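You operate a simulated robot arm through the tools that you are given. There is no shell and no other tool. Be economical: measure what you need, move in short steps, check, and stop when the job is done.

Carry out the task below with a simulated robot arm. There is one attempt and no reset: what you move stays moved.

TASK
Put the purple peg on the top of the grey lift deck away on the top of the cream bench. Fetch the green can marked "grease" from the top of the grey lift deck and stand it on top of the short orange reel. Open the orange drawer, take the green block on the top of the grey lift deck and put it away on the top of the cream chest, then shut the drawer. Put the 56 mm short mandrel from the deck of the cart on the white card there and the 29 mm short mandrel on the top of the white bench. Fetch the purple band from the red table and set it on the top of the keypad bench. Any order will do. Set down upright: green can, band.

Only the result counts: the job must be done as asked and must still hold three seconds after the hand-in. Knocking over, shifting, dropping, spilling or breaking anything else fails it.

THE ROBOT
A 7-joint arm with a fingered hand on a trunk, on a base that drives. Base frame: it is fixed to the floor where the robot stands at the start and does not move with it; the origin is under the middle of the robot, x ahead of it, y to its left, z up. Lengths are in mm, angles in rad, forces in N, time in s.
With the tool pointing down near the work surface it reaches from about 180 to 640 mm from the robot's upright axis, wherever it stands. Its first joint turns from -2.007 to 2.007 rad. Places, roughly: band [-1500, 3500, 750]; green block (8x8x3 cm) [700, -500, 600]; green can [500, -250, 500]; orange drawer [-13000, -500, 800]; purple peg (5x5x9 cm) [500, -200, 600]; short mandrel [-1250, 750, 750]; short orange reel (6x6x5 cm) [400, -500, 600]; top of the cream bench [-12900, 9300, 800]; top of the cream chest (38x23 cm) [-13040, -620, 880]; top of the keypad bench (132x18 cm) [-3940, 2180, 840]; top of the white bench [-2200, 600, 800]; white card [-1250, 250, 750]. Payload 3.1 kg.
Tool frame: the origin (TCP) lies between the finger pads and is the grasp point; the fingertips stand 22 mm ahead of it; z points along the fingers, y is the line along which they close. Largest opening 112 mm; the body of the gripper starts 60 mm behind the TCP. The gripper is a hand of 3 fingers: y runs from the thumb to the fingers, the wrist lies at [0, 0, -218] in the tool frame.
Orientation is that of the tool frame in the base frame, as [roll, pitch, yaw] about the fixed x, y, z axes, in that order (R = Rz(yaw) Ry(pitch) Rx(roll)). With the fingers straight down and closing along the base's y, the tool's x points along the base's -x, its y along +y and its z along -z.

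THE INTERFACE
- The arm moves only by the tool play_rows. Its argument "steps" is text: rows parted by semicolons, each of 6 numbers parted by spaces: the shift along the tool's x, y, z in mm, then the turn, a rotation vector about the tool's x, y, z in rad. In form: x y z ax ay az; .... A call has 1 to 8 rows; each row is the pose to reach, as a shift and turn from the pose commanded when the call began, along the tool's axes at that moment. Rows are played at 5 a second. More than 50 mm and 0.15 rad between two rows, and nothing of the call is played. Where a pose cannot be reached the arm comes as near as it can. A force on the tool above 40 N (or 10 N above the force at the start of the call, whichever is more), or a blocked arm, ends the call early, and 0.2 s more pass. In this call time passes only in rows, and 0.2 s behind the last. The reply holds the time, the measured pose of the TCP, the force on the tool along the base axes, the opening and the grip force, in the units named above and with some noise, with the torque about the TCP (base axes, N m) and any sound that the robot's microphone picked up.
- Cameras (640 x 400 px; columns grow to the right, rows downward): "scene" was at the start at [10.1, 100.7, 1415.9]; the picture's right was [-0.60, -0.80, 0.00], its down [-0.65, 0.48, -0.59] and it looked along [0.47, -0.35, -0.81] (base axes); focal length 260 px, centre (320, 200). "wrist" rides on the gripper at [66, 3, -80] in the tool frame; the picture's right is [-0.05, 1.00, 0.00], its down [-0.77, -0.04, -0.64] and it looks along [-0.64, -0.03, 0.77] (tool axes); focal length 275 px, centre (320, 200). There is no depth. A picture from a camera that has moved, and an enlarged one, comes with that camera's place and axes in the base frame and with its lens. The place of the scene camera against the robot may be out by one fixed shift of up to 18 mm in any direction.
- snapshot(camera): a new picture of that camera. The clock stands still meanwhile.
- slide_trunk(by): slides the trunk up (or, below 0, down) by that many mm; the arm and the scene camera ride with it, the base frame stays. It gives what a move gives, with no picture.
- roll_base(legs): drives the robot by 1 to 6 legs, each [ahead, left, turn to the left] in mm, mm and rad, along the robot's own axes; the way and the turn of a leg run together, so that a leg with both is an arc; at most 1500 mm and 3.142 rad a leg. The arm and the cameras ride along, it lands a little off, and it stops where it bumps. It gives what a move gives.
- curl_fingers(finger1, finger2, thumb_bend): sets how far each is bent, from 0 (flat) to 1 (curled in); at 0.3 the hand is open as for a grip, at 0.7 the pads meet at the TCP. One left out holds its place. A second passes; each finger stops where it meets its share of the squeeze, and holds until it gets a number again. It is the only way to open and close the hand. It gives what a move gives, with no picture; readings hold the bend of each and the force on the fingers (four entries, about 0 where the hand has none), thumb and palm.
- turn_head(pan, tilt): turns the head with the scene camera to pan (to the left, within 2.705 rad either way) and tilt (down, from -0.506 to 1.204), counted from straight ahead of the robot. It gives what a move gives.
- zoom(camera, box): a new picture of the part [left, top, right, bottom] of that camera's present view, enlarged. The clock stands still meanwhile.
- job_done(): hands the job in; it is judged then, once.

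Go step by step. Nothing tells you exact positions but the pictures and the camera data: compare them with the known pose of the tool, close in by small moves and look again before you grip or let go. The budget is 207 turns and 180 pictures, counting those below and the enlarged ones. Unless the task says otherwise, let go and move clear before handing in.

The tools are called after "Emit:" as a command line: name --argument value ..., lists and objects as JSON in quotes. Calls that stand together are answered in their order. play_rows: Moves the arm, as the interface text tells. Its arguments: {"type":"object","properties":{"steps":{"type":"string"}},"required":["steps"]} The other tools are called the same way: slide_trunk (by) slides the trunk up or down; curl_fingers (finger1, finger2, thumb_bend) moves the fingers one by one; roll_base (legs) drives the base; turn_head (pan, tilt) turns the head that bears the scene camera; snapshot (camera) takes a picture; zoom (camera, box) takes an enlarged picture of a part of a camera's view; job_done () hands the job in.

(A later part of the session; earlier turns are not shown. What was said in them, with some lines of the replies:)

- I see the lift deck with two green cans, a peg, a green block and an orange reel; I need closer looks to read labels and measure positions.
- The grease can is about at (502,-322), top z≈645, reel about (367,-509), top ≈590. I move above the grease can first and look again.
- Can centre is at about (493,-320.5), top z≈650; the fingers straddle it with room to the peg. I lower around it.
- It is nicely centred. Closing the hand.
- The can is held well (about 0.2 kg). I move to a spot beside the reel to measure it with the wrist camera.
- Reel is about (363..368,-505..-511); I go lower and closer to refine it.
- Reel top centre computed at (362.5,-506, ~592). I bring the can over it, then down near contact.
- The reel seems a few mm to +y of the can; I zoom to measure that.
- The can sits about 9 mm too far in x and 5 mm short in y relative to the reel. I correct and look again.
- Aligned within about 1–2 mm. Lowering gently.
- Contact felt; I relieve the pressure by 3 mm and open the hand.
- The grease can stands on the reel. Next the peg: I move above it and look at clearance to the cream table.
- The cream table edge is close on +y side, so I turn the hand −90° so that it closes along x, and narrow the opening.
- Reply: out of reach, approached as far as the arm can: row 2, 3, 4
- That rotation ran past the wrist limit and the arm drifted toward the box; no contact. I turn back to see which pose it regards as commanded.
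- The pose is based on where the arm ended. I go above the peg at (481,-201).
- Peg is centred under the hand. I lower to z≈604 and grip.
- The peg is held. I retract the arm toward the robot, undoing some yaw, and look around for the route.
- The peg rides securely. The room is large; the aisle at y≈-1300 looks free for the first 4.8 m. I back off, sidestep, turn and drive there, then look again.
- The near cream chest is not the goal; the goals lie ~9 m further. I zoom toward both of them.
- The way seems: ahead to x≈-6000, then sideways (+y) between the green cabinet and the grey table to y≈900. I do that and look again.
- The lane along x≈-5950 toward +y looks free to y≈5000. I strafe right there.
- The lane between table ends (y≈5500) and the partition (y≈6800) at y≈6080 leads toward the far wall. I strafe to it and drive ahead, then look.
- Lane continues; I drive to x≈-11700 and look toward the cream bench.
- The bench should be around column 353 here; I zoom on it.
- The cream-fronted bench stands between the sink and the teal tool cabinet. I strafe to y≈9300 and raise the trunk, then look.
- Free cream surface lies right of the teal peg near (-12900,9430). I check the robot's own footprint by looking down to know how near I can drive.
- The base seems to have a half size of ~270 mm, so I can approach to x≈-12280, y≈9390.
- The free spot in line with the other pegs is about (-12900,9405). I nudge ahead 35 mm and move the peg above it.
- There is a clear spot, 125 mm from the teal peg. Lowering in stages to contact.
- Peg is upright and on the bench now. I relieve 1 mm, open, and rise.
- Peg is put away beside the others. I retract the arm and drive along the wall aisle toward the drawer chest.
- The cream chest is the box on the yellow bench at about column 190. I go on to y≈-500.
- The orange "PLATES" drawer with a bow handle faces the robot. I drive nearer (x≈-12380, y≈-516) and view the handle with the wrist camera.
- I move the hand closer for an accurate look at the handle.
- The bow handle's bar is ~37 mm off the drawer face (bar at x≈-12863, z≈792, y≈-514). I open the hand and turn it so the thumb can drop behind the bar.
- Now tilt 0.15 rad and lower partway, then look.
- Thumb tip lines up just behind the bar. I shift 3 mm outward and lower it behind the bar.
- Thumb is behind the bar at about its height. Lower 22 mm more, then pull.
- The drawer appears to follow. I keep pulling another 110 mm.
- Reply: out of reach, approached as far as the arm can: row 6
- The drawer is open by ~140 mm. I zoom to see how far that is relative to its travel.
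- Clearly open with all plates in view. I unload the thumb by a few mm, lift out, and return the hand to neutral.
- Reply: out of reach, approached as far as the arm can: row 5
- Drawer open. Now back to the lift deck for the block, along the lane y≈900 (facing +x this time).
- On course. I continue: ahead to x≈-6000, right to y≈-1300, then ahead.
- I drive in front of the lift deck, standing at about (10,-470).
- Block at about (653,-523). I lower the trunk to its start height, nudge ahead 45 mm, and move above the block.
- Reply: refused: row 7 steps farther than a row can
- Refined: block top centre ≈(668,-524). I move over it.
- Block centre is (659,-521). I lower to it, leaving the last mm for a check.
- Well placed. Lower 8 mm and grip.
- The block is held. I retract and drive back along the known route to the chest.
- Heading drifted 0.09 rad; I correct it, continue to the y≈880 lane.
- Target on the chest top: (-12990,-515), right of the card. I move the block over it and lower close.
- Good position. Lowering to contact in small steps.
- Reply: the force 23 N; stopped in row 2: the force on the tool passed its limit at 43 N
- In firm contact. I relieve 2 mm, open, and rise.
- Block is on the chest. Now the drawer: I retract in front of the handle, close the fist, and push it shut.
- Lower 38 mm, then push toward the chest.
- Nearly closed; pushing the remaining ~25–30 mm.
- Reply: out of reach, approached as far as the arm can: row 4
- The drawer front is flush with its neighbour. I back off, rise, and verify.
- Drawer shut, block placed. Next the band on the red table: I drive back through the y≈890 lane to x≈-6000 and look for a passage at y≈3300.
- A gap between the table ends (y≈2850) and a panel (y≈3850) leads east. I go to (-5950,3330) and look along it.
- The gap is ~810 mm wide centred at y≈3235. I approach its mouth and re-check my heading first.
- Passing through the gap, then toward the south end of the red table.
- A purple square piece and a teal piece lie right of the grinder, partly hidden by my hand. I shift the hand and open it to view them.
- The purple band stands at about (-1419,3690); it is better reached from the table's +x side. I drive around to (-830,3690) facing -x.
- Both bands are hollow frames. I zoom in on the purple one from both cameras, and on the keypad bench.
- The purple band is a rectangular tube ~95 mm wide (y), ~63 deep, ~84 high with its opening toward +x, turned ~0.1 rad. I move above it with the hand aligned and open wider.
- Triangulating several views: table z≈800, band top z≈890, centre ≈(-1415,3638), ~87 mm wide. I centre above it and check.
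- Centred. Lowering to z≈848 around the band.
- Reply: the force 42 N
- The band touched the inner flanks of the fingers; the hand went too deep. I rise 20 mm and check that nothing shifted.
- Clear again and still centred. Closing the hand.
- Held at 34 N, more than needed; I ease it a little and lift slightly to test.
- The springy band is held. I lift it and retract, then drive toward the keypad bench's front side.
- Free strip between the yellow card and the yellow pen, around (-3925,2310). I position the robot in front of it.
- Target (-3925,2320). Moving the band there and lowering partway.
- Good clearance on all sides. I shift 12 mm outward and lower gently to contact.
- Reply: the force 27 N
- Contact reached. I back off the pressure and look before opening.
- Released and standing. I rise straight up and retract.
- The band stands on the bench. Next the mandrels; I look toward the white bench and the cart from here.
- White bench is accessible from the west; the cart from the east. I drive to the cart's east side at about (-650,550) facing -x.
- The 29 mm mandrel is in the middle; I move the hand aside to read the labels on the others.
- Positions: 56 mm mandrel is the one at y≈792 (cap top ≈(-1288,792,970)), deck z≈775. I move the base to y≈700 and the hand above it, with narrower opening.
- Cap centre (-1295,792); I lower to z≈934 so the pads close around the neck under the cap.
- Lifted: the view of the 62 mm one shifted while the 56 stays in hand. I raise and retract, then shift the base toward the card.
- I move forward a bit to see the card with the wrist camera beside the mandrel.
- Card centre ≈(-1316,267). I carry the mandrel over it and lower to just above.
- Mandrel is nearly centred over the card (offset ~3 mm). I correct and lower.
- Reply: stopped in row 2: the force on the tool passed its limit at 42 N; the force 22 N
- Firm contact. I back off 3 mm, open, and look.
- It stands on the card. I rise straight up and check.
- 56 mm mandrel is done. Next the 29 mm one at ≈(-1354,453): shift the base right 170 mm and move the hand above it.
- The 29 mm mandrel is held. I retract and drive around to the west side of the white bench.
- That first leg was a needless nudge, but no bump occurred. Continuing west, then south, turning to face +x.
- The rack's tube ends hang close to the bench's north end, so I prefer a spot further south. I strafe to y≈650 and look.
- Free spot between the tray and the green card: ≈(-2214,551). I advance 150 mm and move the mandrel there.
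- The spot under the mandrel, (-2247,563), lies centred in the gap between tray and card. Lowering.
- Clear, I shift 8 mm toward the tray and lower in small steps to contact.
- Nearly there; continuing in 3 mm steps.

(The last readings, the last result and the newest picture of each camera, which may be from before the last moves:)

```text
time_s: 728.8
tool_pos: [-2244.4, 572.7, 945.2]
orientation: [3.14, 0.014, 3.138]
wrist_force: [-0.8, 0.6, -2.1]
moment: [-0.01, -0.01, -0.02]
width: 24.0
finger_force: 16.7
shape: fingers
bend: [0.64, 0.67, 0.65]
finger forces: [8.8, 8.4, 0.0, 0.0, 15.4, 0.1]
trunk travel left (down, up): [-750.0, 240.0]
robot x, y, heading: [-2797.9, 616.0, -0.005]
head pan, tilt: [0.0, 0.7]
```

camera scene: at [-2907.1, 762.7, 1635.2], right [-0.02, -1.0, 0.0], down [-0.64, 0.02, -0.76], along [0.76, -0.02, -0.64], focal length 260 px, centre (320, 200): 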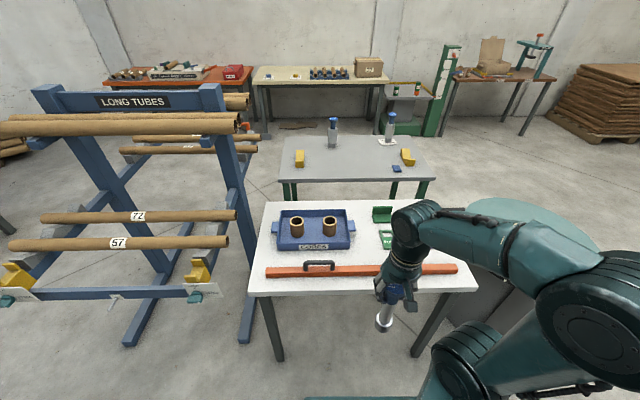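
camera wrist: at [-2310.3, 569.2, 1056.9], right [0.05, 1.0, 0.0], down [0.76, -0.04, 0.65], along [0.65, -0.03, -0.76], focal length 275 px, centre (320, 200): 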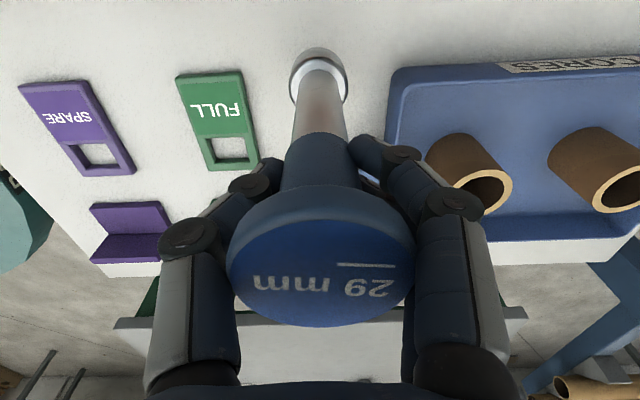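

Emit:
play_rows --steps "0 0 2 0 0 0; 0 0 4 0 0 0; 0 0 5 0 0 0"

Emit:
zoom --camera "scene" --box '[330, 230, 430, 310]'

```text
time_s: 729.6
tool_pos: [-2243.0, 572.0, 939.9]
orientation: [3.141, 0.015, 3.138]
wrist_force: [-0.3, 0.1, -2.4]
moment: [-0.01, 0.0, -0.01]
width: 24.1
finger_force: 15.8
shape: fingers
bend: [0.64, 0.67, 0.65]
finger forces: [8.7, 8.3, 0.0, 0.1, 15.4, 0.0]
trunk travel left (down, up): [-750.0, 240.0]
robot x, y, heading: [-2797.0, 619.4, -0.008]
head pan, tilt: [0.0, 0.7]
```

```text
5.00 times, centred on (380, 270) of scene
camera zoom: at [-2758.5, 761.3, 1635.2], right [-0.01, -1.0, 0.0], down [-0.64, 0.0, -0.76], along [0.76, 0.0, -0.64], focal length 1298 px, centre (20, -150)
```

zoom: 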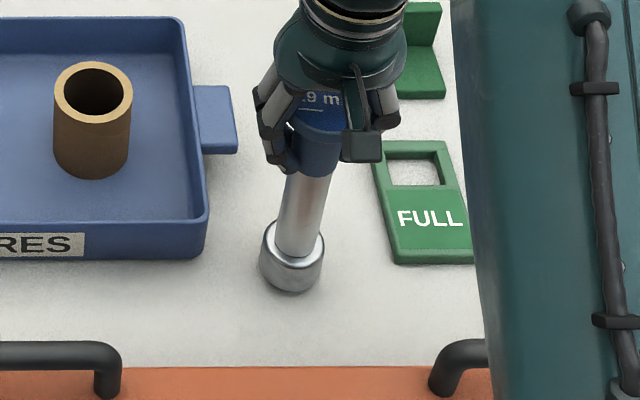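

Emit:
play_rows --steps "0 0 1.5 0 0 0; 0 0 3 0 0 0; 0 0 4 0 0 0"

```text
time_s: 730.4
tool_pos: [-2243.4, 571.7, 937.5]
orientation: [3.139, 0.017, 3.138]
wrist_force: [-0.5, 0.0, -2.6]
moment: [0.02, -0.03, -0.02]
width: 23.9
finger_force: 15.7
shape: fingers
bend: [0.64, 0.67, 0.65]
finger forces: [8.7, 8.4, 0.0, 0.0, 15.4, 0.0]
trunk travel left (down, up): [-750.0, 240.0]
robot x, y, heading: [-2795.9, 618.9, -0.008]
head pan, tilt: [0.0, 0.7]
```

Emit:
play_rows --steps "0 0 1.5 0 0 0; 0 0 3 0 0 0; 0 0 4 0 0 0"

```text
time_s: 731.2
tool_pos: [-2242.5, 572.1, 935.0]
orientation: [3.14, 0.021, 3.137]
wrist_force: [1.2, -1.0, 12.4]
moment: [-0.02, 0.0, 0.01]
width: 23.7
finger_force: 18.8
shape: fingers
bend: [0.66, 0.68, 0.66]
finger forces: [9.2, 9.6, 0.0, 0.0, 19.0, 0.1]
trunk travel left (down, up): [-750.0, 240.0]
robot x, y, heading: [-2797.1, 618.5, -0.006]
head pan, tilt: [0.0, 0.7]
```

Contact. I relieve 1.5 mm, open, and rise.

Emit:
play_rows --steps "0 0 -1.5 0 0 0"

Emit:
curl_fingers --finger1 0.38 --finger2 0.38 --thumb_bend 0.38

Emit:
snapshot --camera "wrist"

```text
time_s: 731.6
tool_pos: [-2243.9, 571.4, 935.6]
orientation: [3.14, 0.019, 3.137]
wrist_force: [1.1, 0.4, 5.2]
moment: [-0.02, -0.03, 0.01]
width: 24.0
finger_force: 18.2
shape: fingers
bend: [0.66, 0.68, 0.66]
finger forces: [9.1, 9.4, 0.0, 0.0, 17.8, 0.0]
trunk travel left (down, up): [-750.0, 240.0]
robot x, y, heading: [-2792.8, 616.5, -0.001]
head pan, tilt: [0.0, 0.7]
```

```text
time_s: 732.6
tool_pos: [-2243.2, 570.9, 934.8]
orientation: [3.139, 0.016, 3.138]
wrist_force: [0.8, 0.5, 0.3]
moment: [0.0, 0.01, -0.03]
width: 88.7
finger_force: 0.0
shape: fingers
bend: [0.38, 0.38, 0.38]
finger forces: [0.1, 0.0, 0.1, 0.0, 0.0, 0.1]
trunk travel left (down, up): [-750.0, 240.0]
robot x, y, heading: [-2796.3, 615.6, -0.007]
head pan, tilt: [0.0, 0.7]
```

```text
34 pictures are left
camera wrist: at [-2311.8, 576.6, 1015.1], right [0.05, 1.0, 0.0], down [0.76, -0.04, 0.65], along [0.65, -0.03, -0.76], focal length 275 px, centre (320, 200)
```

wrist: 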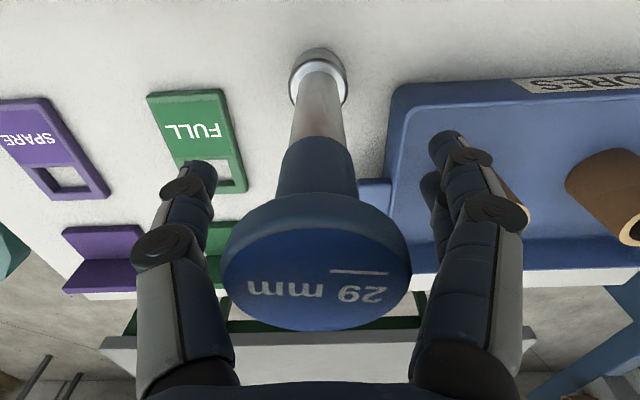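

Emit:
play_rows --steps "0 0 -30 0 0 0; 0 0 -70 0 0 0; 0 0 -110 0 0 0; 0 0 -155 0 0 0; 40 0 -170 0 0 0; 85 0 -170 0 0 0; 130 0 -170 0 0 0; 175 0 -170 0 0 0"

Emit:
roll_base --legs '[[-150, 0, 0]]'

Emit:
snapshot --camera "scene"

Emit:
zoom --camera "scene" --box '[240, 100, 480, 300]'

```text
time_s: 734.4
tool_pos: [-2425.4, 572.6, 1103.5]
orientation: [3.14, 0.02, 3.138]
wrist_force: [0.0, -0.2, -0.1]
moment: [0.01, 0.02, 0.03]
width: 89.0
finger_force: 0.1
shape: fingers
bend: [0.38, 0.38, 0.38]
finger forces: [0.0, 0.0, 0.0, 0.0, 0.1, 0.1]
trunk travel left (down, up): [-750.0, 240.0]
robot x, y, heading: [-2791.9, 616.4, -0.007]
head pan, tilt: [0.0, 0.7]
```

```text
time_s: 735.8
tool_pos: [-2572.0, 572.8, 1104.0]
orientation: [3.14, 0.016, 3.135]
wrist_force: [0.2, -0.2, -0.7]
moment: [-0.02, 0.01, 0.03]
width: 88.9
finger_force: 0.1
shape: fingers
bend: [0.38, 0.38, 0.38]
finger forces: [0.0, 0.0, 0.1, 0.0, 0.0, 0.1]
trunk travel left (down, up): [-750.0, 240.0]
robot x, y, heading: [-2942.8, 618.4, -0.008]
head pan, tilt: [0.0, 0.7]
```

```text
33 pictures are left
camera scene: at [-2907.2, 762.2, 1635.2], right [-0.01, -1.0, 0.0], down [-0.64, 0.0, -0.77], along [0.77, -0.01, -0.64], focal length 260 px, centre (320, 200)
```

scene: 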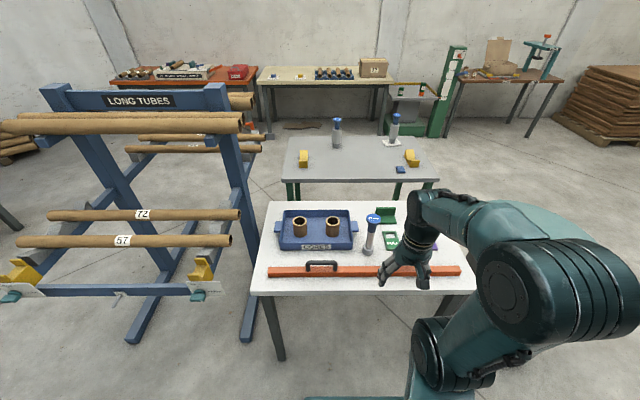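

```text
2.00 times, centred on (360, 200) of scene
camera zoom: at [-2907.2, 762.2, 1635.2], right [-0.01, -1.0, 0.0], down [-0.64, 0.0, -0.77], along [0.77, -0.01, -0.64], focal length 519 px, centre (240, 200)
```

zoom: 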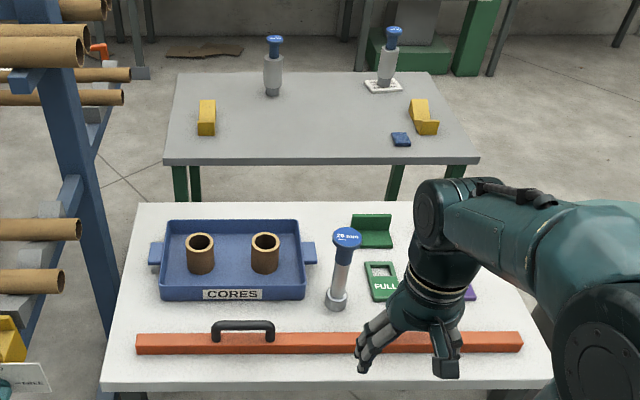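

Both mandrels stand correctly. One last check of the grease can on the reel from here.

Emit:
zoom --camera "scene" --box '[370, 40, 470, 140]'

```text
4.00 times, centred on (420, 90) of scene
camera zoom: at [-2907.2, 762.2, 1635.2], right [-0.01, -1.0, 0.0], down [-0.64, 0.0, -0.77], along [0.77, -0.01, -0.64], focal length 1038 px, centre (-80, 640)
```

zoom: 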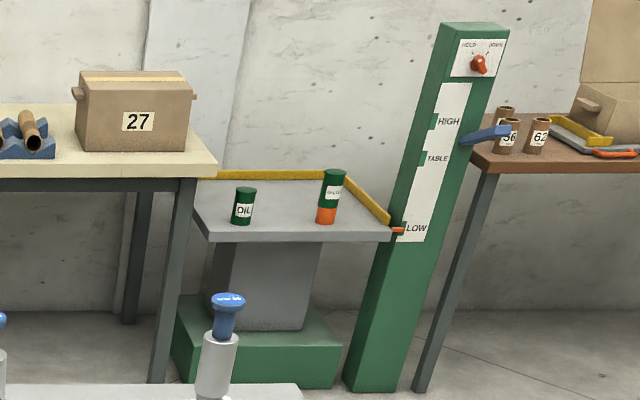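

The grease can still stands on the reel, everything is placed, and the hand is empty and clear. I hand in.

Emit:
job_done

```text
The job is handed in.
```

I put every item where you asked and handed the job in. I saw nothing knocked over, dropped or broken.

- **Purple peg:** it stands on the cream bench, next to the two pegs already there.
- **Green can "grease":** it stands upright on the short orange reel, checked again from a distance just before hand-in.
- **Drawer and green block:** I opened the orange drawer about 140 mm, fetched the block, set it on top of the cream chest and pushed the drawer shut until flush.
- **Mandrels:** the 56 mm mandrel stands on the white card on the cart, and the 29 mm one stands on the white bench.
- **Purple band:** it stands on the keypad bench as it stood on the red table. On the first try the hand went too low and pressed on it with about 41 N. It showed no damage afterwards.

I made one needless 150 mm move toward the cart while carrying the 29 mm mandrel. The base did not bump anything, and the items on the cart were still standing when I looked later.
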